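You operate a simulated robot arm through the tools that you are given. There is no shell and no other tool. Be economical: measure what you need, move in short steps, check, and stop when the job is done.

You are at the controls of a simulated robot arm. One attempt, no reset.

## Task
Seal the master valve in the tester and bring the display to 9.
Fine: air on once the arm is over it; use the BAR knob; leave it running. Set down upright: green master valve.

It is judged by the outcome, as a careful person would: the job done as asked, and still so three seconds after it is handed in. It fails if anything else is knocked over, pushed out of place, dropped, spilled or broken. A push-on lid holds only when it is set on centred and level and pressed home; a screw cap is set on level and turned clockwise until tight.

## Robot
A 7-joint arm with a two-finger gripper, on a carriage that runs on a rail from [1.082, -0.029] to [-1.297, 0.035] (x, y) and turns from -2.199 to 3.595 rad about z. Base frame: it is fixed where the carriage stands at the start and does not move with it; the origin is on the floor, on the carriage's upright axis, x ahead of it, y to its left, z up; the surface under the hand at the start is at about z = 0.86. Lengths are in m, angles in rad, forces in N, time in s.
Its first joint turns from -2.601 to 2.601 rad. Places, roughly: black bar knob [0.8, 0.6, 0.9]; blue air knob [0.6, 0.9, 0.9]; blue seal arm [0.8, 0.8, 1]; flow display [1, 0.7, 0.9]; flow tester [0.8, 0.7, 0.9]; pocket of the flow tester [0.7, 0.7, 0.9]. Payload 2.45 kg.
Tool frame: the origin (TCP) lies between the finger pads and is the grasp point; the fingertips stand 0.026 m ahead of it; z points along the fingers, y is the line along which they close. Largest opening 0.096 m; the body of the gripper starts 0.069 m behind the TCP.
Orientation is that of the tool frame in the base frame, as a unit quaternion [x, y, z, w]. With the fingers straight down and closing along the base's y, the tool's x points along the base's -x, its y along +y and its z along -z.

## Interface
- The arm moves only by the tool jog_arm. Its argument "series" is a list of rows, each an object of numbers (a shift or turn left out is 0, a gripper value left out holds the last): "fingers": the opening, from 0 (shut) to 1 (fully open); "tx", "ty", "tz": the shift along the base's x, y, z in m; "ax", "ay", "az": the turn, a rotation vector about the base's x, y, z in rad. In form: [{"fingers": .., "tx": .., "ty": .., "tz": .., "ax": .., "ay": .., "az": ..}, ...]. A call has 1 to 8 rows; each row is the pose to reach, as a shift and turn from the pose commanded when the call began. Rows are played at 5 a second. More than 0.05 m and 0.15 rad between two rows, or a gripper value outside its range, and nothing of the call is played. Where a pose cannot be reached the arm comes as near as it can. A force on the tool above 60 N (or 10 N above the force at the start of the call, whichever is more), or a blocked arm, ends the call early, and 0.2 s more pass. Each finger halts on what it meets, pressing with about 37 N; the grip force reading is that of the motor and also rises with nothing between the fingers. The clock runs only during rows and for 0.2 s after the last one: add rows that repeat a pose to give the fingers time. The reply holds the time, the measured pose of the TCP, the force on the tool along the base axes, the opening and the grip force, in the units named above and with some noise, with the torque about the TCP (base axes, N m) and any sound that the robot's microphone picked up.
- Cameras (640 x 400 px; columns grow to the right, rows downward): "scene" is now at [0.0267, 0.2216, 1.6896]; the picture's right is [0.57, -0.82, 0.00], its down [-0.47, -0.32, -0.83] and it looks along [0.68, 0.47, -0.56] (base axes); focal length 264 px, centre (320, 200). "wrist" rides on the gripper at [0.082, 0.003, -0.098] in the tool frame; the picture's right is [-0.04, 1.00, 0.00], its down [-0.73, -0.03, -0.68] and it looks along [-0.68, -0.03, 0.73] (tool axes); focal length 256 px, centre (320, 200). There is no depth. A picture from a camera that has moved, and an enlarged one, comes with that camera's place and axes in the base frame and with its lens.
- get_image(camera): a new picture of that camera. No time passes.
- lift_body(by): slides the trunk up (or, below 0, down) by that many m; the arm and the scene camera ride with it, the base frame stays. It gives what a move gives, with no picture.
- drive_base(legs): drives the robot by 1 to 6 legs, each [ahead, left, turn to the left] in m, m and rad, along the robot's own axes; the way and the turn of a leg run together, so that a leg with both is an arc; at most 1.5 m and 3.142 rad a leg. The arm and the cameras ride along, it lands a little off, and it stops where it bumps. It keeps to its track: a leg is cut to what the track allows. It gives what a move gives.
- turn_head(pan, tilt): turns the head with the scene camera to pan (to the left, within 2.705 rad either way) and tilt (down, from -0.506 to 1.204), counted from straight ahead of the robot. It gives what a move gives.
- enlarge(camera, box): a new picture of the part [left, top, right, bottom] of that camera's present view, enlarged. No time passes.
- job_done(): hands the job in; it is judged then, once.

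Work in short steps. Places have to be worked out from the pictures, the camera data and where the tool is seen: move nearer, look again, correct. Check each grasp and each placing, and mend what went wrong. You have 120 turns and 98 pictures in all, those below and enlarged ones among them. Open the gripper and draw the arm clear of the work before you hand the job in, unless the task says otherwise; then end with one line.

The tools are called after "Request:" as name(argument=value, ...) on one line, values as JSON. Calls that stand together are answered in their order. jog_arm: Moves the arm, as the interface text tells. Its arguments: {"type":"object","properties":{"series":{"type":"array","items":{"type":"object","properties":{"fingers":{"type":"number"},"tx":{"type":"number"},"ty":{"type":"number"},"tz":{"type":"number"},"ax":{"type":"number"},"ay":{"type":"number"},"az":{"type":"number"}}}}},"required":["series"]} The other tools are called the same way: lift_body (by) slides the trunk up or down; drive_base (legs) drives the base; turn_head (pan, tilt) turns the head that bears the scene camera; get_image (camera) takes a picture; enlarge (camera, box) takes an enlarged picture of a part of a camera's view; job_done () hands the job in.

At the start:

```text
t: 0.0
tool_pos: [0.6269, 0.6631, 1.2353]
orientation: [0.001, 1.0, 0.0, 0.0]
contact_force: [0.7, -0.9, 0.3]
moment: [0.01, 0.02, -0.01]
opening: 0.0963
gripper_force: 0.1
trunk travel left (down, up): [-0.675, 0.035]
robot x, y, heading: [-0.0005, -0.0025, -0.001]
head pan, tilt: [0.602, 0.6]
```

scene: 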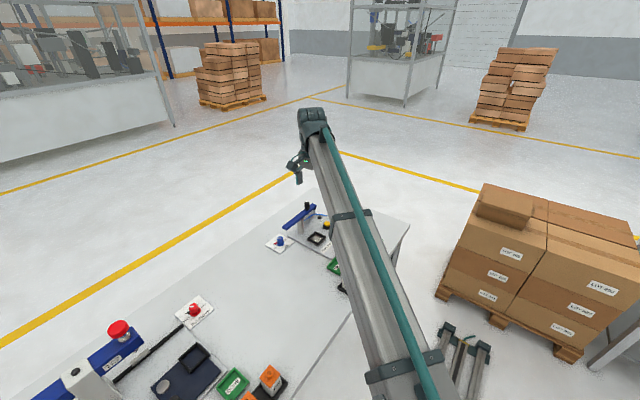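
wrist: 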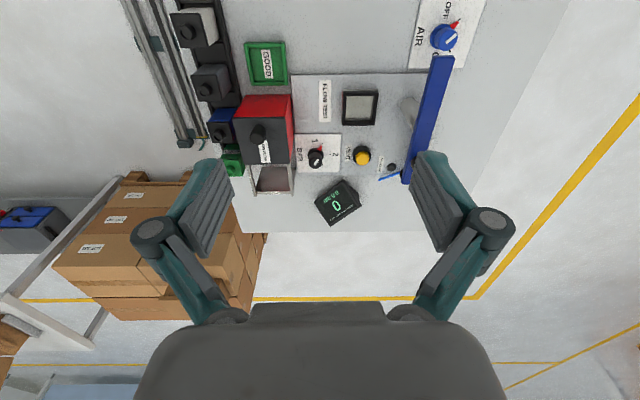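

The wrist view shows the tester with its knobs, display and a row of valves to the left. I'll enlarge both parts to identify them.

Request:
enlarge(camera="wrist", box=[160, 0, 320, 200])

Request:
enlarge(camera="wrist", box=[290, 0, 490, 230])

Request:
enlarge(camera="scene", box=[240, 180, 420, 320])

```text
2.00 times, centred on (240, 100) of wrist
camera zoom: at [0.5461, 0.6664, 1.3327], right [0.04, 1.0, 0.0], down [0.73, -0.03, 0.68], along [0.68, -0.03, -0.73], focal length 512 px, centre (480, 400)
```

zoom: 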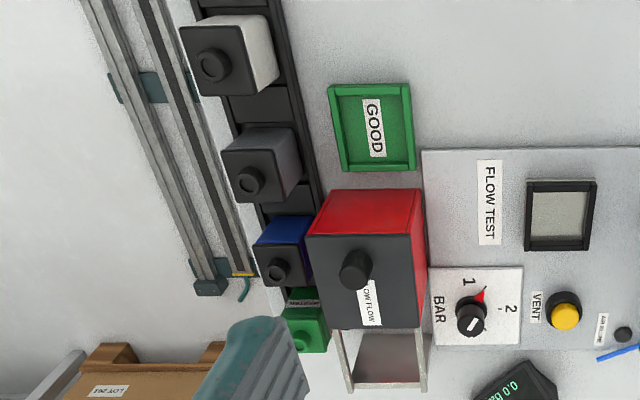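

```text
1.74 times, centred on (390, 115) of wrist
camera zoom: at [0.5461, 0.6664, 1.3327], right [0.04, 1.0, 0.0], down [0.73, -0.03, 0.68], along [0.68, -0.03, -0.73], focal length 445 px, centre (198, 348)
```

zoom: 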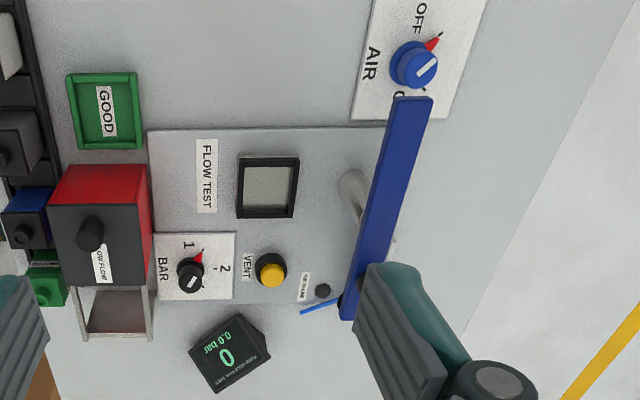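

```text
2.86 times, centred on (330, 250) of scene
camera zoom: at [0.0267, 0.2216, 1.6896], right [0.57, -0.82, 0.0], down [-0.47, -0.32, -0.83], along [0.68, 0.47, -0.56], focal length 754 px, centre (291, 57)
```

zoom: 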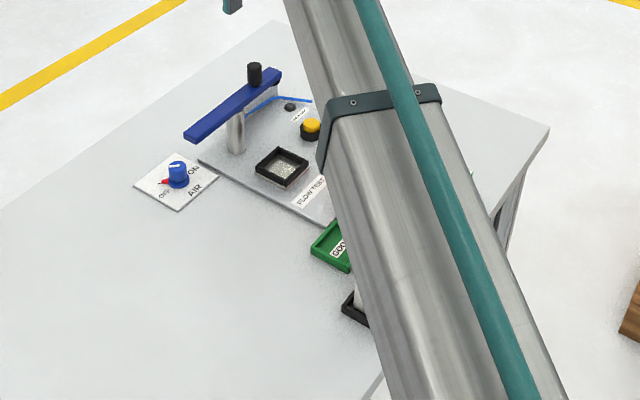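

The green valve sits in the rack around (0.84, 0.47), partly behind the finger. I'll move the hand over to -y to look at it properly.

Request:
jog_arm(series=[{"ty": -0.05}, {"ty": -0.1}, {"ty": -0.15}, {"ty": -0.19, "tz": -0.02}, {"ty": -0.19, "tz": -0.02}])

Request:
get_image(camera="wrist")

Request:
enlarge(camera="wrist", box=[240, 60, 440, 230])

Request:
get_image(camera="scene")

```text
t: 1.2
tool_pos: [0.6281, 0.4738, 1.2143]
orientation: [0.0, 1.0, 0.0, 0.0]
contact_force: [0.2, -0.7, 0.6]
moment: [0.0, 0.03, 0.02]
opening: 0.0962
gripper_force: 0.0
trunk travel left (down, up): [-0.675, 0.035]
robot x, y, heading: [-0.0022, -0.0008, 0.0]
head pan, tilt: [0.602, 0.6]
```

```text
92 pictures are left
camera wrist: at [0.5477, 0.4767, 1.3125], right [0.04, 1.0, 0.0], down [0.73, -0.03, 0.68], along [0.68, -0.03, -0.73], focal length 256 px, centre (320, 200)
```

wrist: 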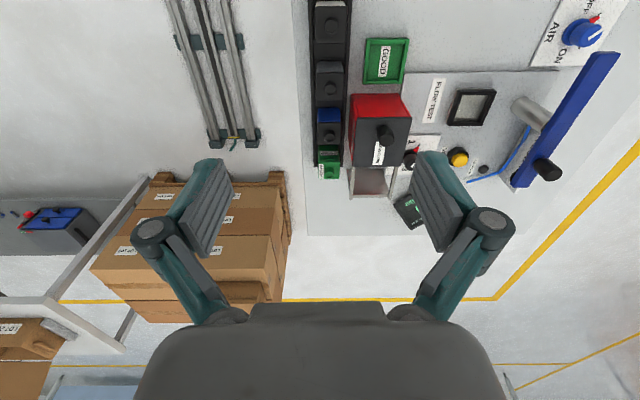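

```text
2.35 times, centred on (340, 145) of wrist
camera zoom: at [0.5477, 0.4767, 1.3125], right [0.04, 1.0, 0.0], down [0.73, -0.03, 0.68], along [0.68, -0.03, -0.73], focal length 602 px, centre (273, 329)
```

zoom: 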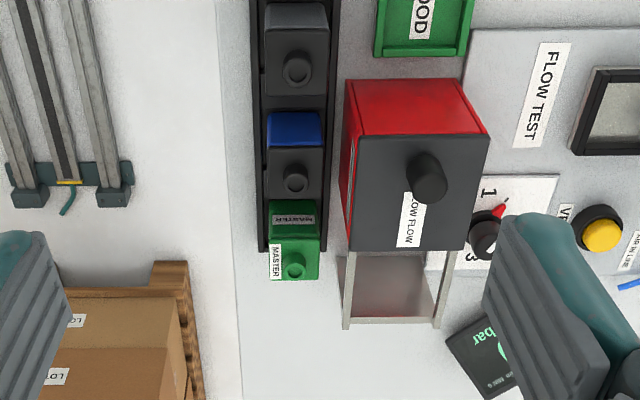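

```text
90 pictures are left
camera scene: at [0.0267, 0.2218, 1.6896], right [0.57, -0.82, 0.0], down [-0.47, -0.32, -0.83], along [0.68, 0.47, -0.56], focal length 264 px, centre (320, 200)
```

scene: 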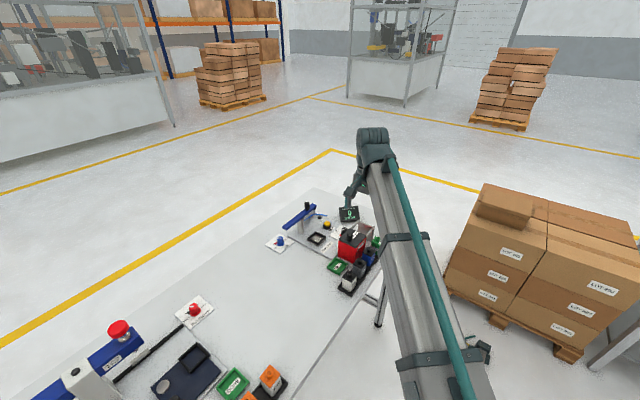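

The rack holds white, grey, blue and green (MASTER) valves, with the green at the far end at about (0.85, 0.48), next to the red "LOW FLOW" box. Everything is easier to reach from about x=0.35, so I'll drive there, with the tool high.

Request:
drive_base(legs=[[0.35, 0, 0]])

Request:
get_image(camera="scene")

```text
t: 3.5
tool_pos: [0.9775, 0.4728, 1.2146]
orientation: [-0.006, 1.0, 0.0, 0.0]
contact_force: [-0.2, -0.1, 0.9]
moment: [0.0, 0.01, -0.01]
opening: 0.0962
gripper_force: 0.1
trunk travel left (down, up): [-0.675, 0.035]
robot x, y, heading: [0.3545, -0.0091, 0.005]
head pan, tilt: [0.602, 0.6]
```

```text
89 pictures are left
camera scene: at [0.3788, 0.2124, 1.6896], right [0.58, -0.82, 0.0], down [-0.46, -0.33, -0.82], along [0.67, 0.48, -0.57], focal length 264 px, centre (320, 200)
```

scene: 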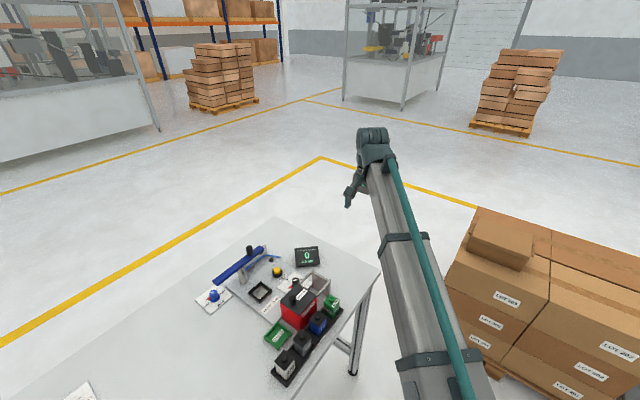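

Now the layout is clear from above. I'll enlarge it for shapes and heights.

Request:
enlarge(camera="scene", box=[190, 235, 360, 385])

Request:
jog_arm(series=[{"tx": -0.05}, {"tx": -0.1}, {"tx": -0.15}, {"tx": -0.2, "tz": -0.02}, {"tx": -0.24, "tz": -0.05}, {"tx": -0.24, "tz": -0.05}])

Request:
get_image(camera="wrist")

```text
2.67 times, centred on (275, 310) of scene
camera zoom: at [0.3788, 0.2124, 1.6896], right [0.58, -0.82, 0.0], down [-0.46, -0.33, -0.82], along [0.67, 0.48, -0.57], focal length 704 px, centre (440, -93)
```

zoom: 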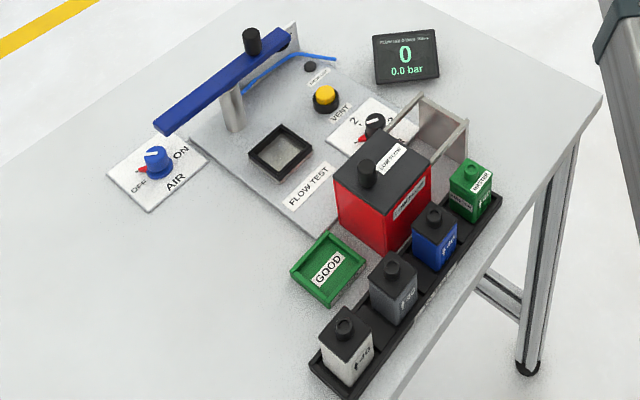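

```text
refused: row 4 steps farther than a row can; nothing moved
```

```text
87 pictures are left
camera wrist: at [0.8965, 0.4737, 1.3124], right [0.03, 1.0, 0.0], down [0.73, -0.02, 0.68], along [0.68, -0.02, -0.73], focal length 256 px, centre (320, 200)
```

wrist: 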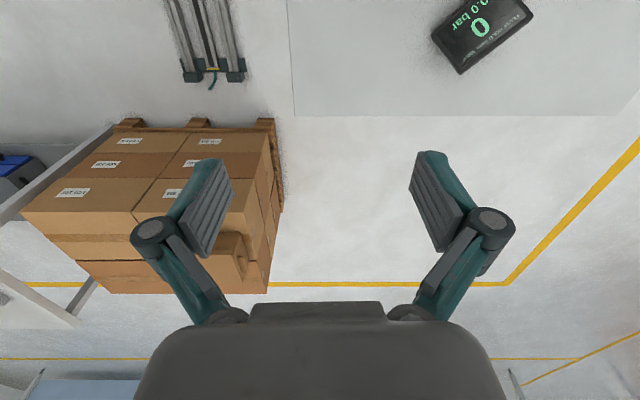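

Step was too large; I'll redo it with smaller rows so the wrist camera views the valve from nearby.

Request:
jog_arm(series=[{"tx": -0.045}, {"tx": -0.09}, {"tx": -0.135, "tz": -0.01}, {"tx": -0.18, "tz": -0.02}, {"tx": -0.22, "tz": -0.04}, {"tx": -0.25, "tz": -0.06}, {"tx": -0.25, "tz": -0.06}])

Request:
get_image(camera="wrist")

Request:
enlarge(camera="wrist", box=[270, 60, 430, 220])

```text
t: 5.1
tool_pos: [0.7256, 0.4746, 1.1558]
orientation: [-0.005, 1.0, 0.0, 0.0]
contact_force: [-0.1, 0.5, -0.1]
moment: [0.01, 0.01, 0.0]
opening: 0.0957
gripper_force: 0.0
trunk travel left (down, up): [-0.675, 0.035]
robot x, y, heading: [0.3523, -0.0062, 0.009]
head pan, tilt: [0.602, 0.6]
```

```text
86 pictures are left
camera wrist: at [0.6453, 0.4755, 1.2528], right [0.03, 1.0, 0.0], down [0.73, -0.02, 0.68], along [0.68, -0.02, -0.73], focal length 256 px, centre (320, 200)
```

wrist: 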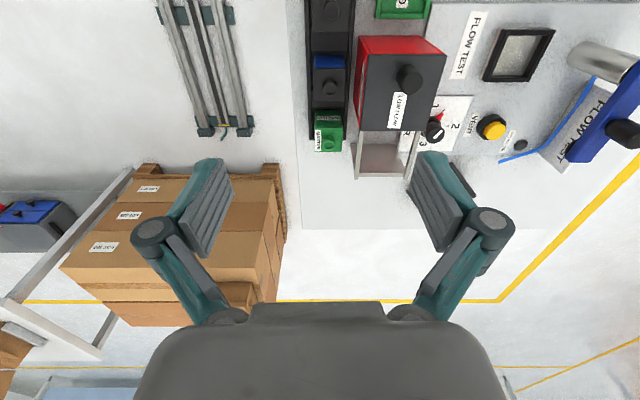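

```text
2.50 times, centred on (350, 140) of wrist
camera zoom: at [0.6453, 0.4755, 1.2528], right [0.03, 1.0, 0.0], down [0.73, -0.02, 0.68], along [0.68, -0.02, -0.73], focal length 640 px, centre (245, 350)
```

zoom: 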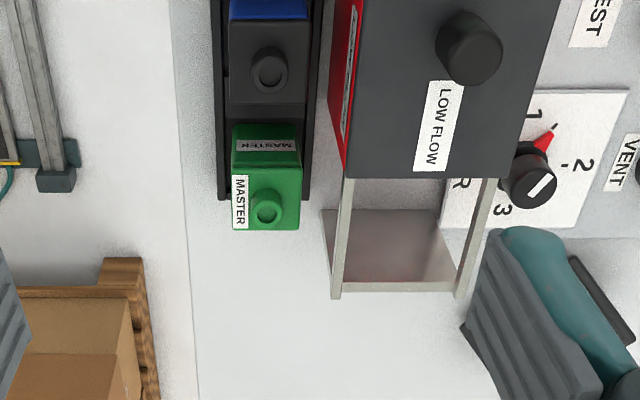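

Triangulated: green knob top at about (0.844, 0.482, 0.915), valve about 0.04 wide. The red box is only about 2 cm away in y, so I'll turn the gripper 90° to close along x (camera on the -y side).

Request:
jog_arm(series=[{"az": 0.145, "tx": 0.02}, {"az": 0.29, "tx": 0.04}, {"az": 0.435, "tx": 0.06}, {"az": 0.58, "tx": 0.08}, {"az": 0.725, "tx": 0.1}, {"az": 0.87, "tx": 0.115}, {"az": 1.015, "tx": 0.115}, {"az": 1.16, "tx": 0.115}])

Request:
jog_arm(series=[{"az": 0.14, "ty": -0.02}, {"az": 0.28, "ty": -0.04}, {"az": 0.41, "ty": -0.05, "tz": -0.03}, {"az": 0.41, "ty": -0.05, "tz": -0.03}])

Request:
get_image(camera="wrist")

```text
t: 6.9
tool_pos: [0.8435, 0.4733, 1.1564]
orientation: [-0.554, 0.832, 0.0, 0.0]
contact_force: [-0.4, -0.3, -0.3]
moment: [-0.02, -0.03, 0.01]
opening: 0.096
gripper_force: 0.0
trunk travel left (down, up): [-0.675, 0.035]
robot x, y, heading: [0.357, -0.0088, 0.012]
head pan, tilt: [0.602, 0.6]
```

```text
t: 7.9
tool_pos: [0.844, 0.4202, 1.1244]
orientation: [0.711, -0.703, 0.0, -0.001]
contact_force: [-0.7, -0.4, 0.1]
moment: [0.01, -0.02, 0.0]
opening: 0.096
gripper_force: 0.1
trunk travel left (down, up): [-0.675, 0.035]
robot x, y, heading: [0.3509, -0.0061, 0.017]
head pan, tilt: [0.602, 0.6]
```

```text
84 pictures are left
camera wrist: at [0.8414, 0.3385, 1.2232], right [-1.0, 0.03, 0.0], down [0.02, 0.73, 0.68], along [0.02, 0.68, -0.73], focal length 256 px, centre (320, 200)
```

wrist: 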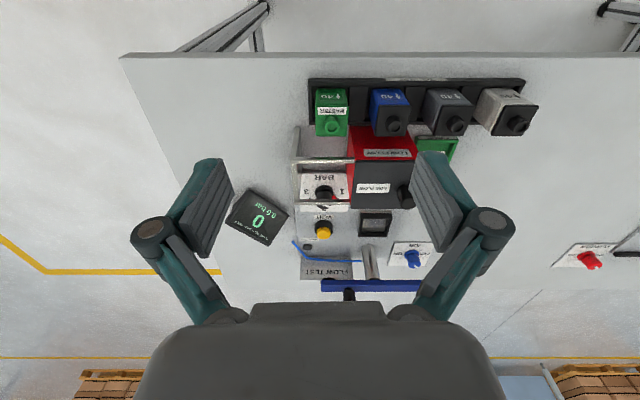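

Now looking along +y. Enlarge to measure the green valve and neighbours.

Request:
enlarge(camera="wrist", box=[270, 60, 450, 220])

Request:
enlarge(camera="wrist", box=[230, 180, 450, 310])

```text
2.50 times, centred on (360, 140) of wrist
camera zoom: at [0.8414, 0.3385, 1.2232], right [-1.0, 0.03, 0.0], down [0.02, 0.73, 0.68], along [0.02, 0.68, -0.73], focal length 640 px, centre (220, 350)
```

zoom: 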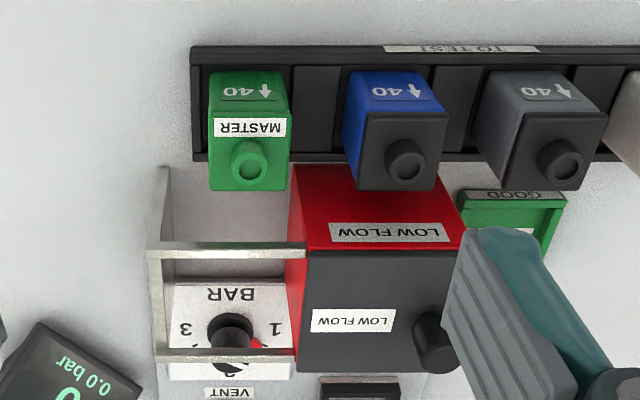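

```text
2.91 times, centred on (340, 245) of wrist
camera zoom: at [0.8414, 0.3385, 1.2232], right [-1.0, 0.03, 0.0], down [0.02, 0.73, 0.68], along [0.02, 0.68, -0.73], focal length 745 px, centre (262, 69)
```

zoom: 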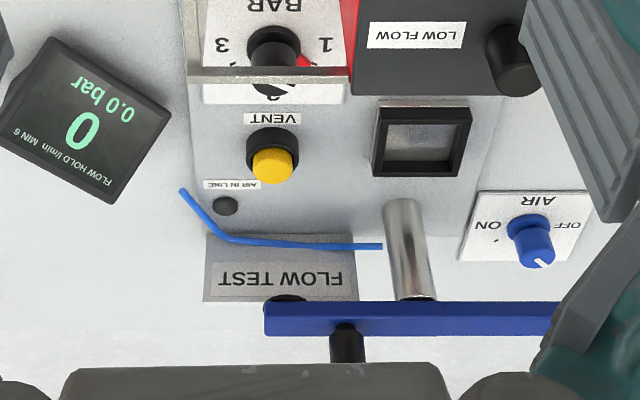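

Cross-checking three views puts the green knob top at about (0.831, 0.482, 0.936), body 0.041 wide, with a ~3 cm gap to the blue valve. I'll move above it with a narrowed opening.

Request:
jog_arm(series=[{"fingers": 0.68, "tx": -0.006, "ty": 0.03, "tz": -0.02}, {"tx": -0.013, "ty": 0.062, "tz": -0.05}, {"tx": -0.013, "ty": 0.062, "tz": -0.09}, {"tx": -0.013, "ty": 0.062, "tz": -0.12}, {"tx": -0.013, "ty": 0.062, "tz": -0.12}])

Request:
get_image(camera="wrist")

Request:
enlarge(camera="scene", box=[190, 235, 360, 385])

```text
t: 9.1
tool_pos: [0.8298, 0.4838, 1.0026]
orientation: [0.711, -0.703, 0.0, 0.0]
contact_force: [-0.2, -0.4, 0.5]
moment: [0.03, 0.01, -0.03]
opening: 0.065
gripper_force: 0.1
trunk travel left (down, up): [-0.675, 0.035]
robot x, y, heading: [0.3543, -0.0097, 0.012]
head pan, tilt: [0.602, 0.6]
```

```text
81 pictures are left
camera wrist: at [0.8281, 0.4026, 1.1009], right [-1.0, 0.03, 0.0], down [0.02, 0.73, 0.68], along [0.02, 0.68, -0.73], focal length 256 px, centre (320, 200)
```

wrist: 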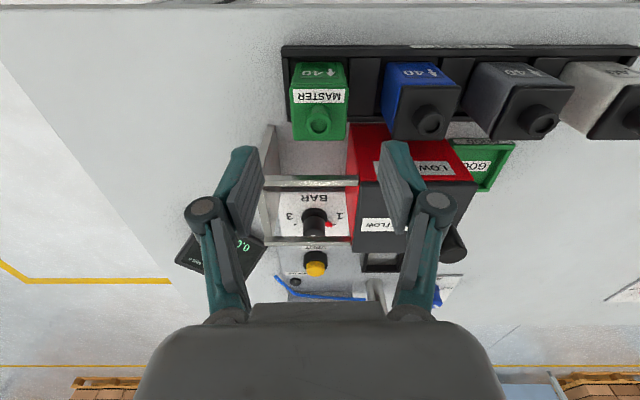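

```text
2.67 times, centred on (275, 310) of scene
camera zoom: at [0.378, 0.2125, 1.6896], right [0.58, -0.82, 0.0], down [-0.46, -0.33, -0.83], along [0.67, 0.48, -0.56], focal length 704 px, centre (440, -93)
```

zoom: 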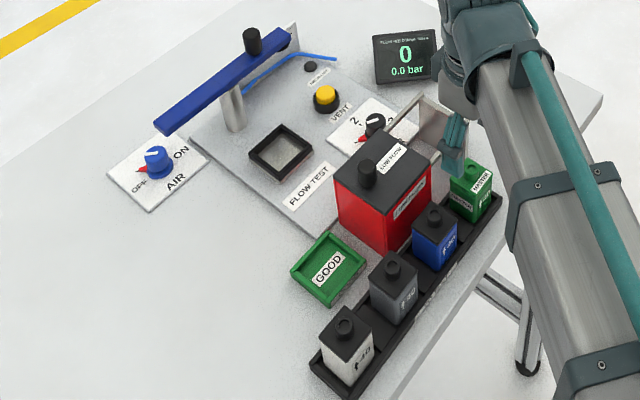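

The valve's knob is under the TCP within 2 mm. Descend to about z=0.908.

Request:
jog_arm(series=[{"tz": -0.03, "tx": 0.001}, {"tz": -0.06, "tx": 0.001}, {"tz": -0.08, "tx": 0.001}, {"tz": -0.094, "tx": 0.001}, {"tz": -0.094, "tx": 0.001}])

Request:
get_image(camera="wrist")

Request:
enlarge(camera="scene", box=[190, 235, 360, 385])

```text
t: 10.3
tool_pos: [0.8303, 0.4869, 0.9085]
orientation: [0.711, -0.703, 0.0, 0.001]
contact_force: [0.4, -0.4, 0.9]
moment: [0.01, -0.03, -0.02]
opening: 0.0654
gripper_force: 0.0
trunk travel left (down, up): [-0.675, 0.035]
robot x, y, heading: [0.3535, -0.0112, 0.012]
head pan, tilt: [0.602, 0.6]
```

```text
79 pictures are left
camera wrist: at [0.8285, 0.4029, 1.0074], right [-1.0, 0.03, 0.0], down [0.02, 0.73, 0.68], along [0.02, 0.68, -0.73], focal length 256 px, centre (320, 200)
```

wrist: 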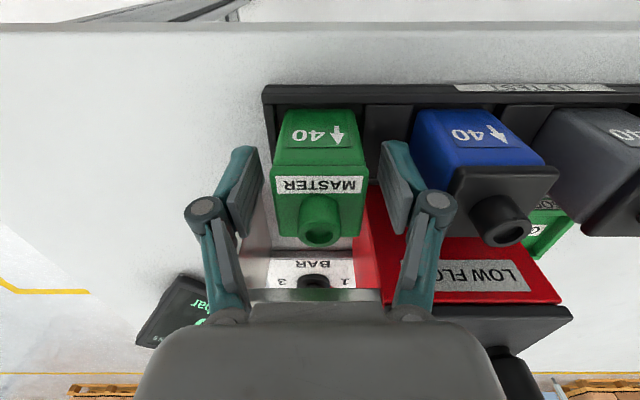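

```text
2.67 times, centred on (275, 310) of scene
camera zoom: at [0.378, 0.2124, 1.6896], right [0.58, -0.82, 0.0], down [-0.46, -0.33, -0.83], along [0.67, 0.48, -0.56], focal length 704 px, centre (440, -93)
```

zoom: 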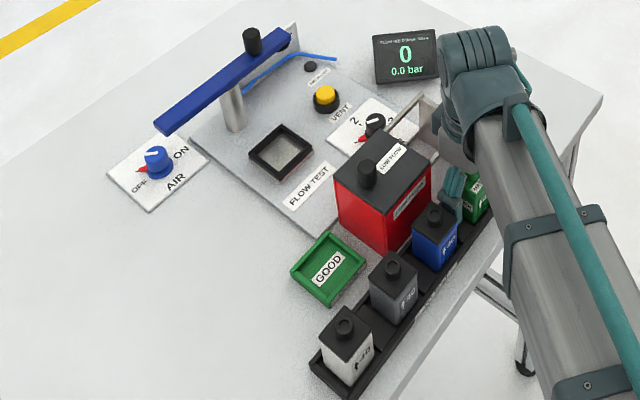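

Fingers straddle the green valve cleanly. Close the gripper.

Request:
jog_arm(series=[{"fingers": 0.3}, {"fingers": 0.3}, {"fingers": 0.3}, {"fingers": 0.3}])

Request:
get_image(camera="wrist")

```text
t: 11.3
tool_pos: [0.8305, 0.4837, 0.9098]
orientation: [0.711, -0.704, 0.0, -0.001]
contact_force: [0.0, 1.2, 2.1]
moment: [-0.05, -0.06, 0.0]
opening: 0.0389
gripper_force: 37.3
trunk travel left (down, up): [-0.675, 0.035]
robot x, y, heading: [0.3535, -0.0059, 0.012]
head pan, tilt: [0.602, 0.6]
```

```text
77 pictures are left
camera wrist: at [0.8285, 0.4029, 1.0076], right [-1.0, 0.03, 0.0], down [0.02, 0.73, 0.68], along [0.02, 0.68, -0.73], focal length 256 px, centre (320, 200)
```

wrist: 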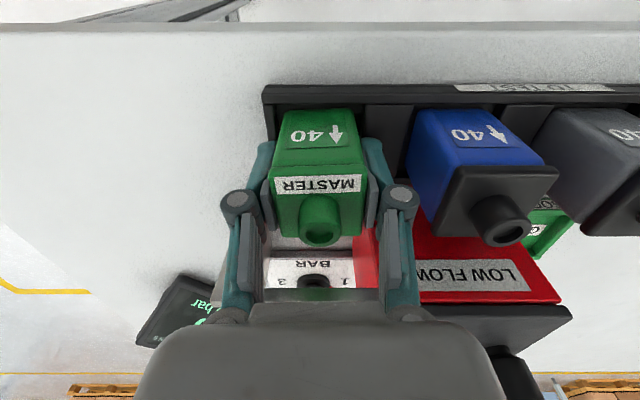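

Held (opening 0.039, grip 37 N). Lift straight up.

Request:
jog_arm(series=[{"tz": 0.02}, {"tz": 0.06}, {"tz": 0.1}, {"tz": 0.15}, {"tz": 0.19}, {"tz": 0.19}])

Request:
get_image(camera="wrist")

Request:
enlarge(camera="wrist", box=[300, 160, 500, 290])

```text
t: 12.7
tool_pos: [0.8282, 0.4856, 1.0997]
orientation: [0.711, -0.703, 0.001, 0.0]
contact_force: [-0.3, -0.2, -1.5]
moment: [-0.01, -0.01, 0.01]
opening: 0.0393
gripper_force: 37.4
trunk travel left (down, up): [-0.675, 0.035]
robot x, y, heading: [0.3527, -0.0096, 0.012]
head pan, tilt: [0.602, 0.6]
```

```text
76 pictures are left
camera wrist: at [0.826, 0.4033, 1.1971], right [-1.0, 0.03, 0.0], down [0.02, 0.73, 0.68], along [0.02, 0.68, -0.73], focal length 256 px, centre (320, 200)
```

wrist: 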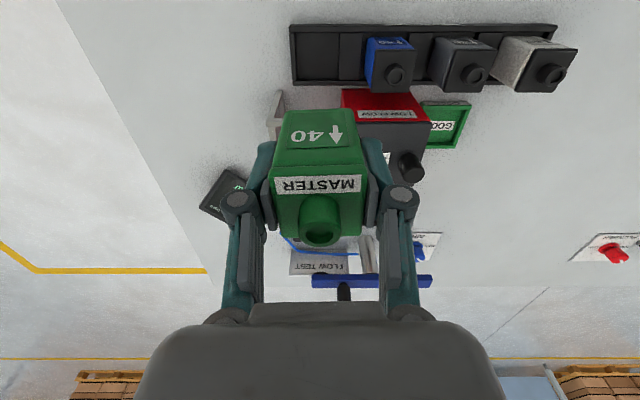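

```text
3.08 times, centred on (400, 225) of wrist
camera zoom: at [0.826, 0.4033, 1.1971], right [-1.0, 0.03, 0.0], down [0.02, 0.73, 0.68], along [0.02, 0.68, -0.73], focal length 788 px, centre (74, 123)
```

zoom: 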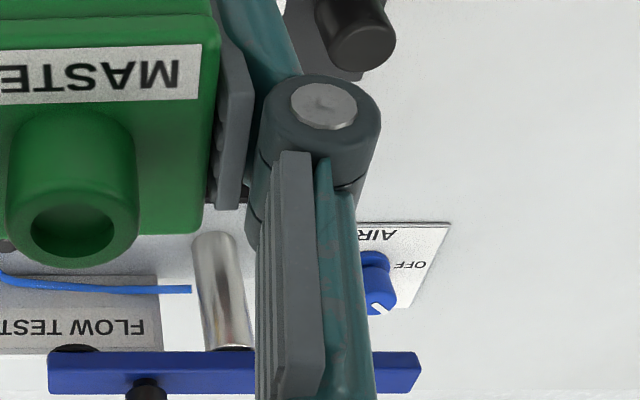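

Pocket triangulates to (0.741, 0.730), rim z about 0.88; the seal arm's post is at (0.748, 0.802) and its handle at about (0.798, 0.806). Carry the valve over at height to hover by the pocket.

Request:
jog_arm(series=[{"tx": -0.016, "ty": 0.045}, {"tx": -0.032, "ty": 0.09}, {"tx": -0.048, "ty": 0.135}, {"tx": -0.064, "ty": 0.18}, {"tx": -0.08, "ty": 0.22}, {"tx": -0.088, "ty": 0.248}, {"tx": -0.088, "ty": 0.248}])

Request:
get_image(camera="wrist")

Request:
enlarge(camera="scene", box=[190, 235, 360, 345])

```text
t: 14.3
tool_pos: [0.743, 0.7303, 1.098]
orientation: [0.711, -0.704, 0.0, 0.0]
contact_force: [-0.3, -0.1, -1.4]
moment: [0.01, -0.01, 0.02]
opening: 0.0388
gripper_force: 36.8
trunk travel left (down, up): [-0.675, 0.035]
robot x, y, heading: [0.3539, -0.0092, 0.013]
head pan, tilt: [0.602, 0.6]
```

```text
74 pictures are left
camera wrist: at [0.7398, 0.6479, 1.1964], right [-1.0, 0.03, 0.0], down [0.02, 0.73, 0.68], along [0.02, 0.68, -0.73], focal length 256 px, centre (320, 200)
```

wrist: 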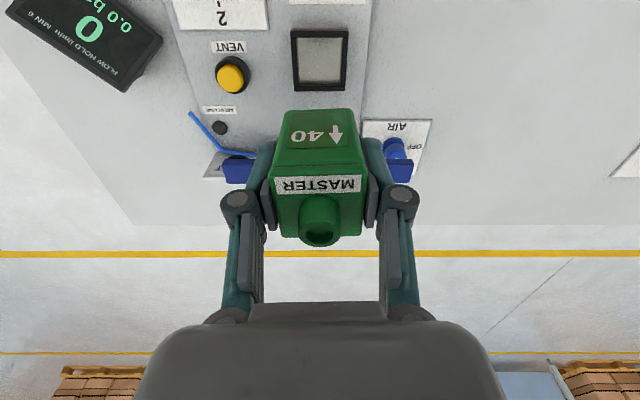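

```text
3.64 times, centred on (275, 290) of scene
camera zoom: at [0.3781, 0.2124, 1.6896], right [0.58, -0.82, 0.0], down [-0.46, -0.33, -0.83], along [0.67, 0.48, -0.56], focal length 960 px, centre (484, -127)
```

zoom: 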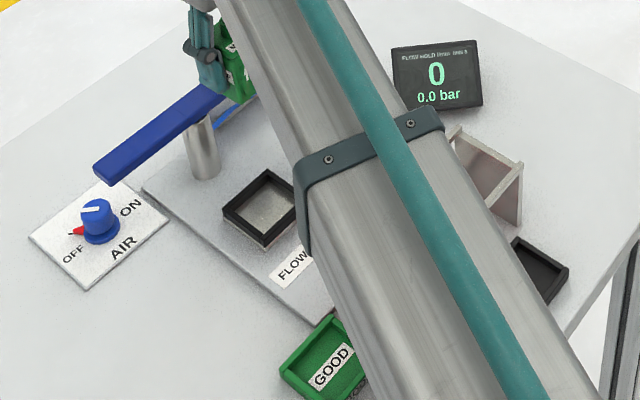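

Pocket centre measures (0.742, 0.729), valve is 1–2 mm short in y. I'll nudge and descend in steps to just above the rim.

Request:
jog_arm(series=[{"tz": -0.04, "ty": 0.002}, {"tz": -0.08, "ty": 0.002}, {"tz": -0.12, "ty": 0.002}, {"tz": -0.15, "ty": 0.002}, {"tz": -0.15, "ty": 0.002}])

Request:
get_image(camera="wrist")

Request:
get_image(camera="scene")

```text
t: 15.5
tool_pos: [0.7432, 0.7342, 0.9486]
orientation: [0.711, -0.703, 0.0, 0.0]
contact_force: [-0.1, 0.2, -1.7]
moment: [-0.02, 0.0, -0.02]
opening: 0.0393
gripper_force: 37.5
trunk travel left (down, up): [-0.675, 0.035]
robot x, y, heading: [0.3543, -0.0051, 0.014]
head pan, tilt: [0.602, 0.6]
```

```text
72 pictures are left
camera wrist: at [0.7408, 0.652, 1.0473], right [-1.0, 0.03, 0.0], down [0.02, 0.73, 0.68], along [0.02, 0.68, -0.73], focal length 256 px, centre (320, 200)
```

wrist: 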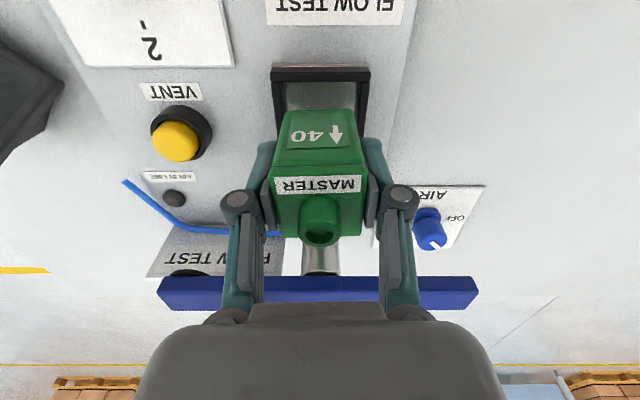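

```text
71 pictures are left
camera scene: at [0.3781, 0.2125, 1.6896], right [0.58, -0.82, 0.0], down [-0.46, -0.33, -0.83], along [0.67, 0.48, -0.56], focal length 264 px, centre (320, 200)
```

scene: 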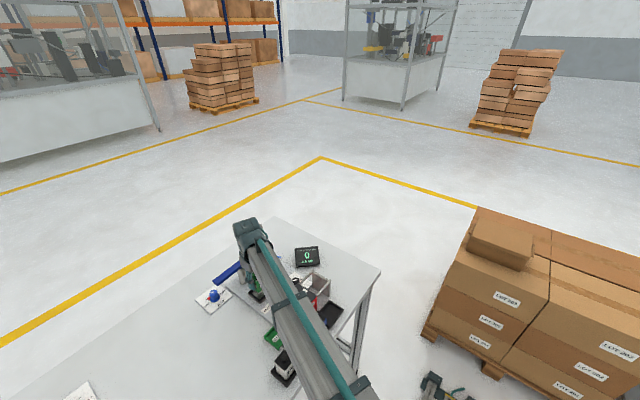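

Alignment looks good in x and y. Lower in small steps and watch the force.

Request:
jog_arm(series=[{"tz": -0.012, "ty": -0.001}, {"tz": -0.02, "ty": -0.001}, {"tz": -0.026, "ty": -0.001}, {"tz": -0.03, "ty": -0.001}, {"tz": -0.03, "ty": -0.001}])

Request:
get_image(camera="wrist")

```text
t: 16.7
tool_pos: [0.7429, 0.7332, 0.9196]
orientation: [0.711, -0.703, 0.0, 0.001]
contact_force: [-1.0, 0.0, -0.9]
moment: [-0.01, 0.01, 0.01]
opening: 0.0394
gripper_force: 36.9
trunk travel left (down, up): [-0.675, 0.035]
robot x, y, heading: [0.3547, -0.0108, 0.011]
head pan, tilt: [0.602, 0.6]
```

```text
70 pictures are left
camera wrist: at [0.7402, 0.6508, 1.0179], right [-1.0, 0.03, 0.0], down [0.02, 0.73, 0.68], along [0.02, 0.68, -0.73], focal length 256 px, centre (320, 200)
```

wrist: 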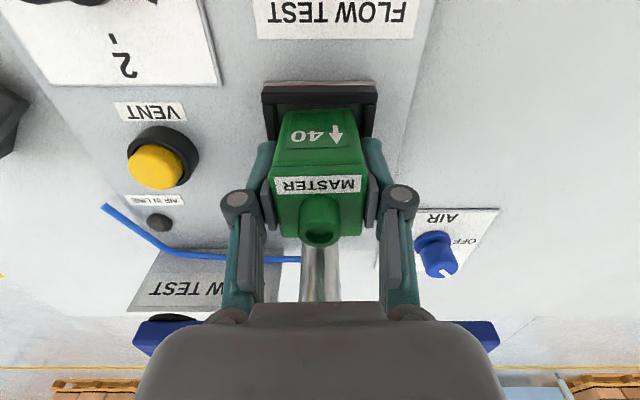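

Valve is at the mouth of the pocket. Continue down in 3 mm steps, feeling for the floor.

Request:
jog_arm(series=[{"tz": -0.003}, {"tz": -0.006}, {"tz": -0.006}])

Request:
enlarge(camera="wrist", box=[240, 60, 400, 160])

```text
t: 17.5
tool_pos: [0.7418, 0.7322, 0.9176]
orientation: [0.711, -0.703, 0.0, -0.002]
contact_force: [3.4, 3.5, 21.3]
moment: [-0.35, -0.16, 0.04]
opening: 0.0393
gripper_force: 37.1
trunk travel left (down, up): [-0.675, 0.035]
robot x, y, heading: [0.3551, -0.0088, 0.011]
head pan, tilt: [0.602, 0.6]
```

```text
4.00 times, centred on (320, 110) of wrist
camera zoom: at [0.7397, 0.6501, 1.0153], right [-1.0, 0.03, 0.0], down [0.02, 0.73, 0.68], along [0.02, 0.68, -0.73], focal length 1024 px, centre (320, 560)
```

zoom: 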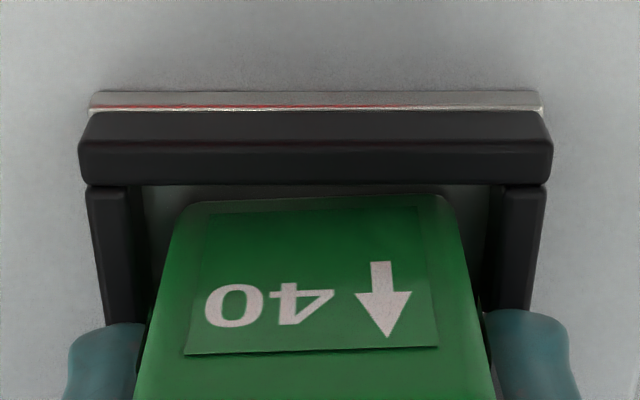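

Contact at z=0.9176 with 21 N, and the valve's lower edge is visibly inside the pocket walls, so it seems to be on the floor. Ease the pressure, then open slightly and check it's seated.

Request:
jog_arm(series=[{"tz": 0.003}, {"tz": 0.003, "fingers": 0.5}, {"tz": 0.003, "fingers": 0.6}, {"tz": 0.003, "fingers": 0.6}])

Request:
enlarge(camera="wrist", box=[200, 60, 440, 260])

```text
t: 18.5
tool_pos: [0.742, 0.7319, 0.9187]
orientation: [0.71, -0.704, 0.0, 0.0]
contact_force: [-0.6, 0.6, 0.4]
moment: [-0.01, 0.02, 0.05]
opening: 0.0577
gripper_force: 0.1
trunk travel left (down, up): [-0.675, 0.035]
robot x, y, heading: [0.3498, -0.0048, 0.007]
head pan, tilt: [0.602, 0.6]
```

```text
2.00 times, centred on (320, 160) of wrist
camera zoom: at [0.7396, 0.651, 1.016], right [-1.0, 0.03, 0.0], down [0.02, 0.73, 0.68], along [0.02, 0.68, -0.73], focal length 512 px, centre (320, 280)
```

zoom: 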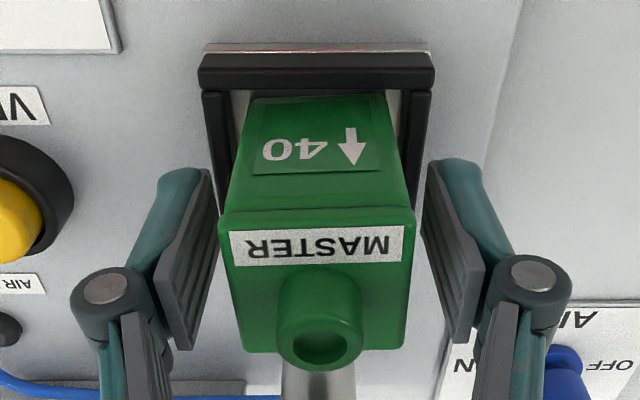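

Released; valve stands in the pocket. Raise straight up and look from above.

Request:
jog_arm(series=[{"tz": 0.04}, {"tz": 0.08}, {"tz": 0.12}, {"tz": 0.15, "ty": -0.03}, {"tz": 0.17, "ty": -0.07}, {"tz": 0.17, "ty": -0.11}, {"tz": 0.17, "ty": -0.11}])

Request:
get_image(camera="wrist")

Request:
enlarge(camera="wrist", box=[220, 100, 460, 250])

```text
t: 20.1
tool_pos: [0.7413, 0.6242, 1.0878]
orientation: [0.711, -0.704, 0.0, 0.0]
contact_force: [-0.6, 0.0, 0.0]
moment: [-0.01, 0.0, 0.02]
opening: 0.0574
gripper_force: 0.1
trunk travel left (down, up): [-0.675, 0.035]
robot x, y, heading: [0.3527, -0.0091, 0.009]
head pan, tilt: [0.602, 0.6]
```

```text
67 pictures are left
camera wrist: at [0.7389, 0.5422, 1.1857], right [-1.0, 0.03, 0.0], down [0.02, 0.73, 0.68], along [0.02, 0.68, -0.73], focal length 256 px, centre (320, 200)
```

wrist: 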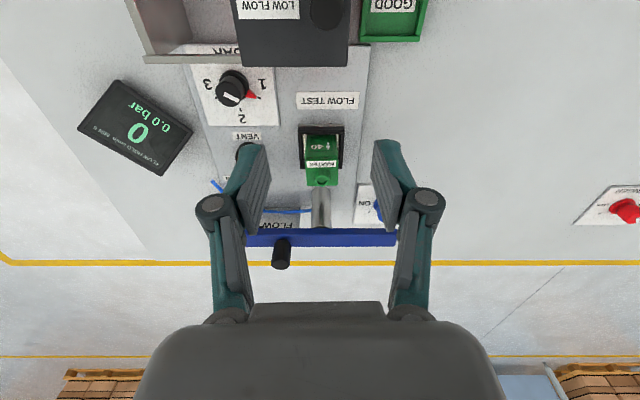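

```text
2.67 times, centred on (340, 175) of wrist
camera zoom: at [0.7389, 0.5422, 1.1857], right [-1.0, 0.03, 0.0], down [0.02, 0.73, 0.68], along [0.02, 0.68, -0.73], focal length 683 px, centre (267, 267)
```

zoom: 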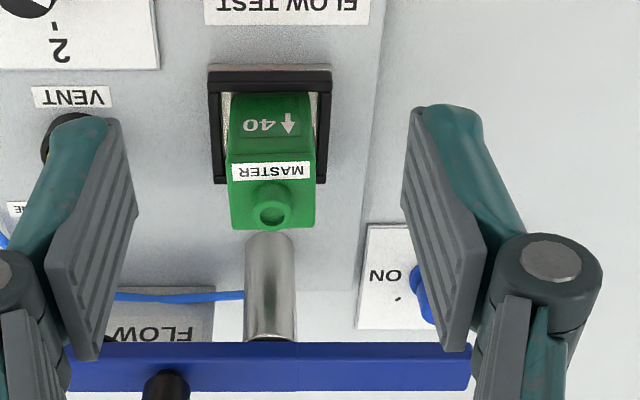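

Valve is seated centred and upright. Seal arm: bar at y≈0.806, z≈0.97, handle axis ≈(0.796, 0.807) up to z≈1.014, pivot (0.748, 0.802). I'll move over the handle, turning 45° so I can grip it and swing it clockwise.

Request:
jog_arm(series=[{"tx": 0.01, "ty": 0.03, "az": 0.13, "tz": 0.01}, {"tx": 0.02, "ty": 0.06, "az": 0.26, "tz": 0.01}, {"tx": 0.03, "ty": 0.09, "az": 0.39, "tz": 0.01}, {"tx": 0.04, "ty": 0.12, "az": 0.52, "tz": 0.01}, {"tx": 0.05, "ty": 0.15, "az": 0.65, "tz": 0.01}, {"tx": 0.055, "ty": 0.183, "az": 0.78, "tz": 0.01}, {"tx": 0.055, "ty": 0.183, "az": 0.78, "tz": 0.01}])

Request:
get_image(camera="wrist")

Request:
enlarge(camera="scene", box=[190, 235, 360, 345])

```text
t: 21.7
tool_pos: [0.7994, 0.8059, 1.0967]
orientation: [0.925, -0.38, 0.0, 0.0]
contact_force: [0.1, 0.9, -0.6]
moment: [-0.01, -0.02, 0.02]
opening: 0.0577
gripper_force: 0.1
trunk travel left (down, up): [-0.675, 0.035]
robot x, y, heading: [0.3543, -0.0066, 0.012]
head pan, tilt: [0.602, 0.6]
```

```text
65 pictures are left
camera wrist: at [0.8554, 0.7447, 1.1949], right [-0.73, -0.68, 0.0], down [-0.5, 0.54, 0.68], along [-0.46, 0.5, -0.73], focal length 256 px, centre (320, 200)
```

wrist: 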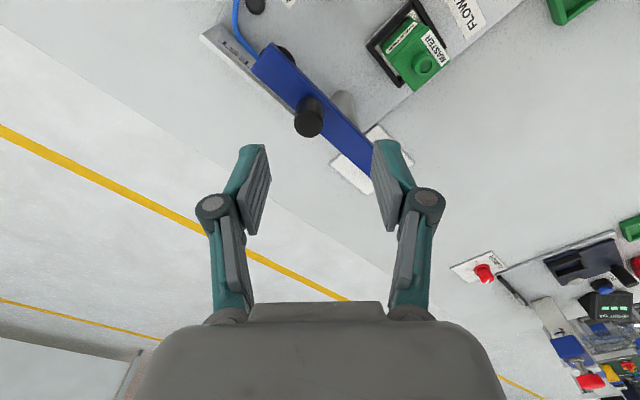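

```text
3.64 times, centred on (275, 290) of scene
camera zoom: at [0.378, 0.2123, 1.6896], right [0.58, -0.82, 0.0], down [-0.46, -0.33, -0.83], along [0.67, 0.48, -0.56], focal length 960 px, centre (484, -127)
```

zoom: 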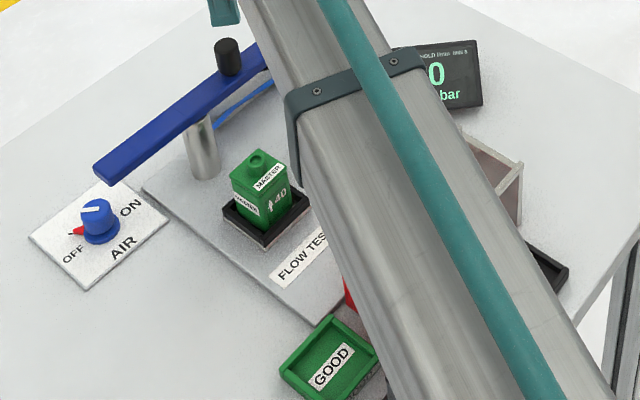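

Handle reads about (0.800, 0.815). Adjust and lower part way, then recheck.

Request:
jog_arm(series=[{"ty": 0.01, "tz": -0.03}, {"ty": 0.01, "tz": -0.05}, {"ty": 0.01, "tz": -0.05}])

Request:
get_image(camera="wrist")

```text
t: 22.5
tool_pos: [0.799, 0.8154, 1.0445]
orientation: [0.925, -0.38, -0.001, 0.001]
contact_force: [-0.9, -0.6, 0.1]
moment: [-0.02, -0.02, 0.01]
opening: 0.0579
gripper_force: 0.0
trunk travel left (down, up): [-0.675, 0.035]
robot x, y, heading: [0.3512, -0.0058, 0.011]
head pan, tilt: [0.602, 0.6]
```

```text
63 pictures are left
camera wrist: at [0.8555, 0.7557, 1.1429], right [-0.73, -0.68, 0.0], down [-0.5, 0.54, 0.68], along [-0.46, 0.5, -0.73], focal length 256 px, centre (320, 200)
```

wrist: 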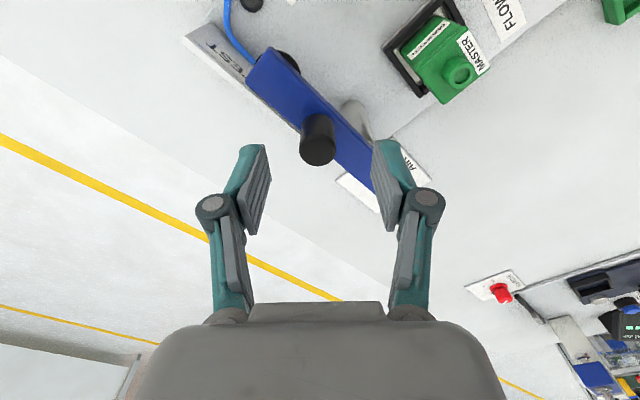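

Triangulating two heights: handle ≈(0.796, 0.821), top z≈1.0. Shift and lower to grip height, tips above the bar.

Request:
jog_arm(series=[{"tx": -0.003, "ty": 0.005, "tz": -0.02}, {"tx": -0.003, "ty": 0.005, "tz": -0.036}, {"tx": -0.003, "ty": 0.005, "tz": -0.044}, {"tx": -0.003, "ty": 0.005, "tz": -0.044}])

Request:
get_image(camera="wrist")

Request:
enlarge(camera="scene", box=[190, 220, 320, 310])

```text
t: 23.5
tool_pos: [0.7951, 0.8224, 1.0028]
orientation: [0.925, -0.38, 0.0, 0.0]
contact_force: [0.8, 0.3, 0.2]
moment: [-0.02, 0.01, 0.01]
opening: 0.0574
gripper_force: 0.0
trunk travel left (down, up): [-0.675, 0.035]
robot x, y, heading: [0.3562, -0.0076, 0.011]
head pan, tilt: [0.602, 0.6]
```

```text
62 pictures are left
camera wrist: at [0.8509, 0.761, 1.1], right [-0.73, -0.68, 0.0], down [-0.5, 0.54, 0.68], along [-0.46, 0.5, -0.73], focal length 256 px, centre (320, 200)
```

wrist: 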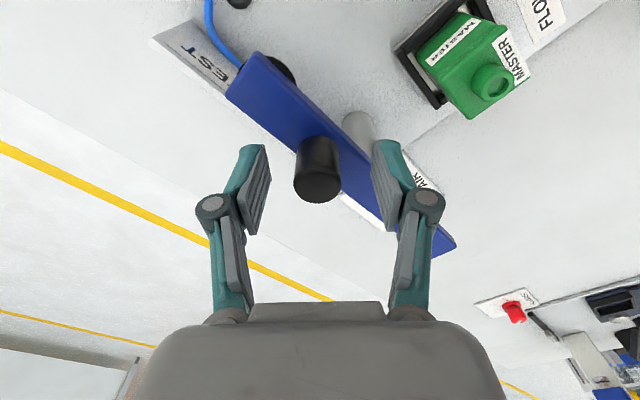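

```text
4.44 times, centred on (255, 265) of scene
camera zoom: at [0.378, 0.2125, 1.6896], right [0.58, -0.82, 0.0], down [-0.46, -0.33, -0.83], along [0.67, 0.48, -0.56], focal length 1174 px, centre (609, -89)
```

zoom: 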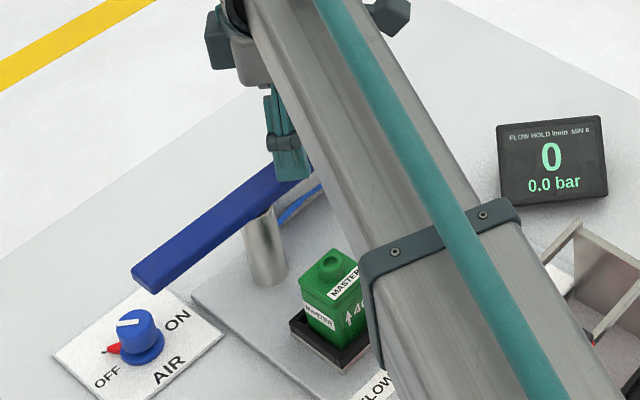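

Handle is centred between the fingers; bar top ≈0.958, handle top ≈1.0. Lower 1 cm and close on it.

Request:
jog_arm(series=[{"tz": -0.01}, {"tz": -0.01}, {"tz": -0.01, "fingers": 0.1}, {"tz": -0.01, "fingers": 0.1}, {"tz": -0.01, "fingers": 0.1}, {"tz": -0.01, "fingers": 0.1}])

Request:
get_image(camera="wrist")

```text
t: 24.9
tool_pos: [0.7945, 0.8199, 0.9954]
orientation: [0.925, -0.381, 0.001, -0.002]
contact_force: [6.4, 4.7, 18.1]
moment: [-0.19, -0.28, -0.28]
opening: 0.0227
gripper_force: 44.8
trunk travel left (down, up): [-0.675, 0.035]
robot x, y, heading: [0.3559, -0.012, 0.011]
head pan, tilt: [0.602, 0.6]
```

```text
60 pictures are left
camera wrist: at [0.851, 0.7605, 1.0918], right [-0.73, -0.68, 0.0], down [-0.5, 0.54, 0.68], along [-0.46, 0.5, -0.73], focal length 256 px, centre (320, 200)
```

wrist: 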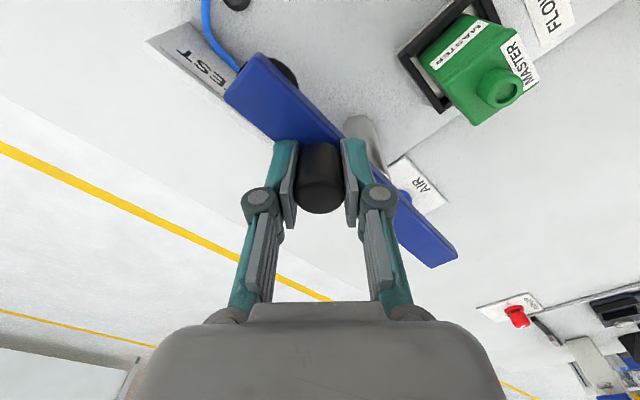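

Handle gripped (0.0227 wide); the tips rest on the bar, so I raise slightly. Then swing the first half of the arc clockwise about the pivot (0.75, 0.816), radius 0.0455.

Request:
jog_arm(series=[{"tz": 0.007}, {"tz": 0.007, "tx": -0.001, "ty": -0.0095, "az": -0.1}, {"tz": 0.007, "tx": -0.004, "ty": -0.0185, "az": -0.2}, {"tz": 0.007, "tx": -0.0087, "ty": -0.0267, "az": -0.3}, {"tz": 0.007, "tx": -0.0151, "ty": -0.0338, "az": -0.4}, {"tz": 0.007, "tx": -0.0151, "ty": -0.0338, "az": -0.4}])

Request:
get_image(camera="wrist")

Request:
enlarge(camera="scene", box=[190, 220, 320, 310])

```text
t: 26.3
tool_pos: [0.7844, 0.7883, 0.9952]
orientation: [0.83, -0.558, 0.001, 0.002]
contact_force: [18.2, 6.7, -45.8]
moment: [0.61, -0.35, -0.85]
opening: 0.0233
gripper_force: 44.8
trunk travel left (down, up): [-0.675, 0.035]
robot x, y, heading: [0.3529, -0.0098, 0.013]
head pan, tilt: [0.602, 0.6]
```

```text
59 pictures are left
camera wrist: at [0.8125, 0.7123, 1.0929], right [-0.94, -0.34, 0.0], down [-0.25, 0.69, 0.68], along [-0.23, 0.64, -0.74], focal length 256 px, centre (320, 200)
```

wrist: 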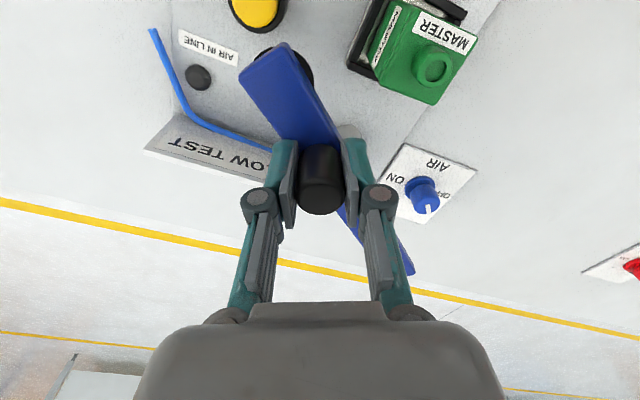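

```text
4.44 times, centred on (255, 265) of scene
camera zoom: at [0.3834, 0.2182, 1.6883], right [0.58, -0.82, 0.0], down [-0.46, -0.33, -0.82], along [0.67, 0.47, -0.57], focal length 1174 px, centre (609, -89)
```

zoom: 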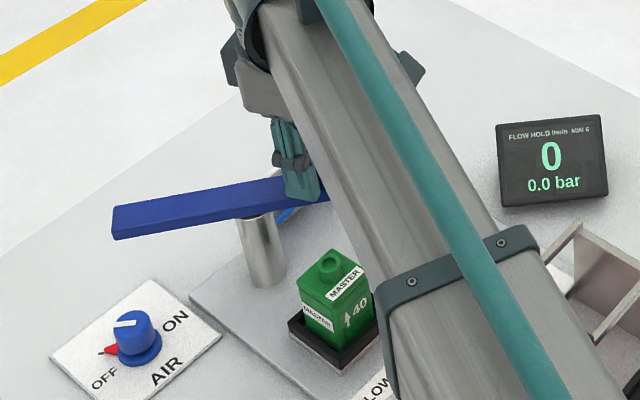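

The arm follows (about halfway), but the firm grip strains it vertically and sideways. I'll loosen into a cage around the handle, then read again.

Request:
jog_arm(series=[{"fingers": 0.3, "tz": -0.001}, {"fingers": 0.3, "tz": -0.001}, {"fingers": 0.3, "tz": -0.001}])

Request:
enlarge(camera="wrist", box=[220, 40, 420, 240])

```text
t: 27.1
tool_pos: [0.7797, 0.7864, 1.0005]
orientation: [0.831, -0.556, 0.0, 0.0]
contact_force: [-0.2, 0.4, 0.6]
moment: [-0.02, 0.02, -0.05]
opening: 0.0289
gripper_force: 0.1
trunk travel left (down, up): [-0.675, 0.035]
robot x, y, heading: [0.3547, -0.0055, 0.011]
head pan, tilt: [0.602, 0.6]
```

```text
2.00 times, centred on (320, 140) of wrist
camera zoom: at [0.8072, 0.7101, 1.098], right [-0.94, -0.34, 0.0], down [-0.25, 0.69, 0.68], along [-0.23, 0.64, -0.73], focal length 512 px, centre (320, 320)
```

zoom: 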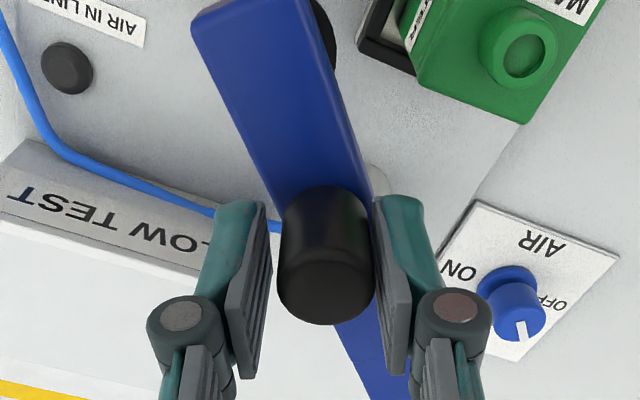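

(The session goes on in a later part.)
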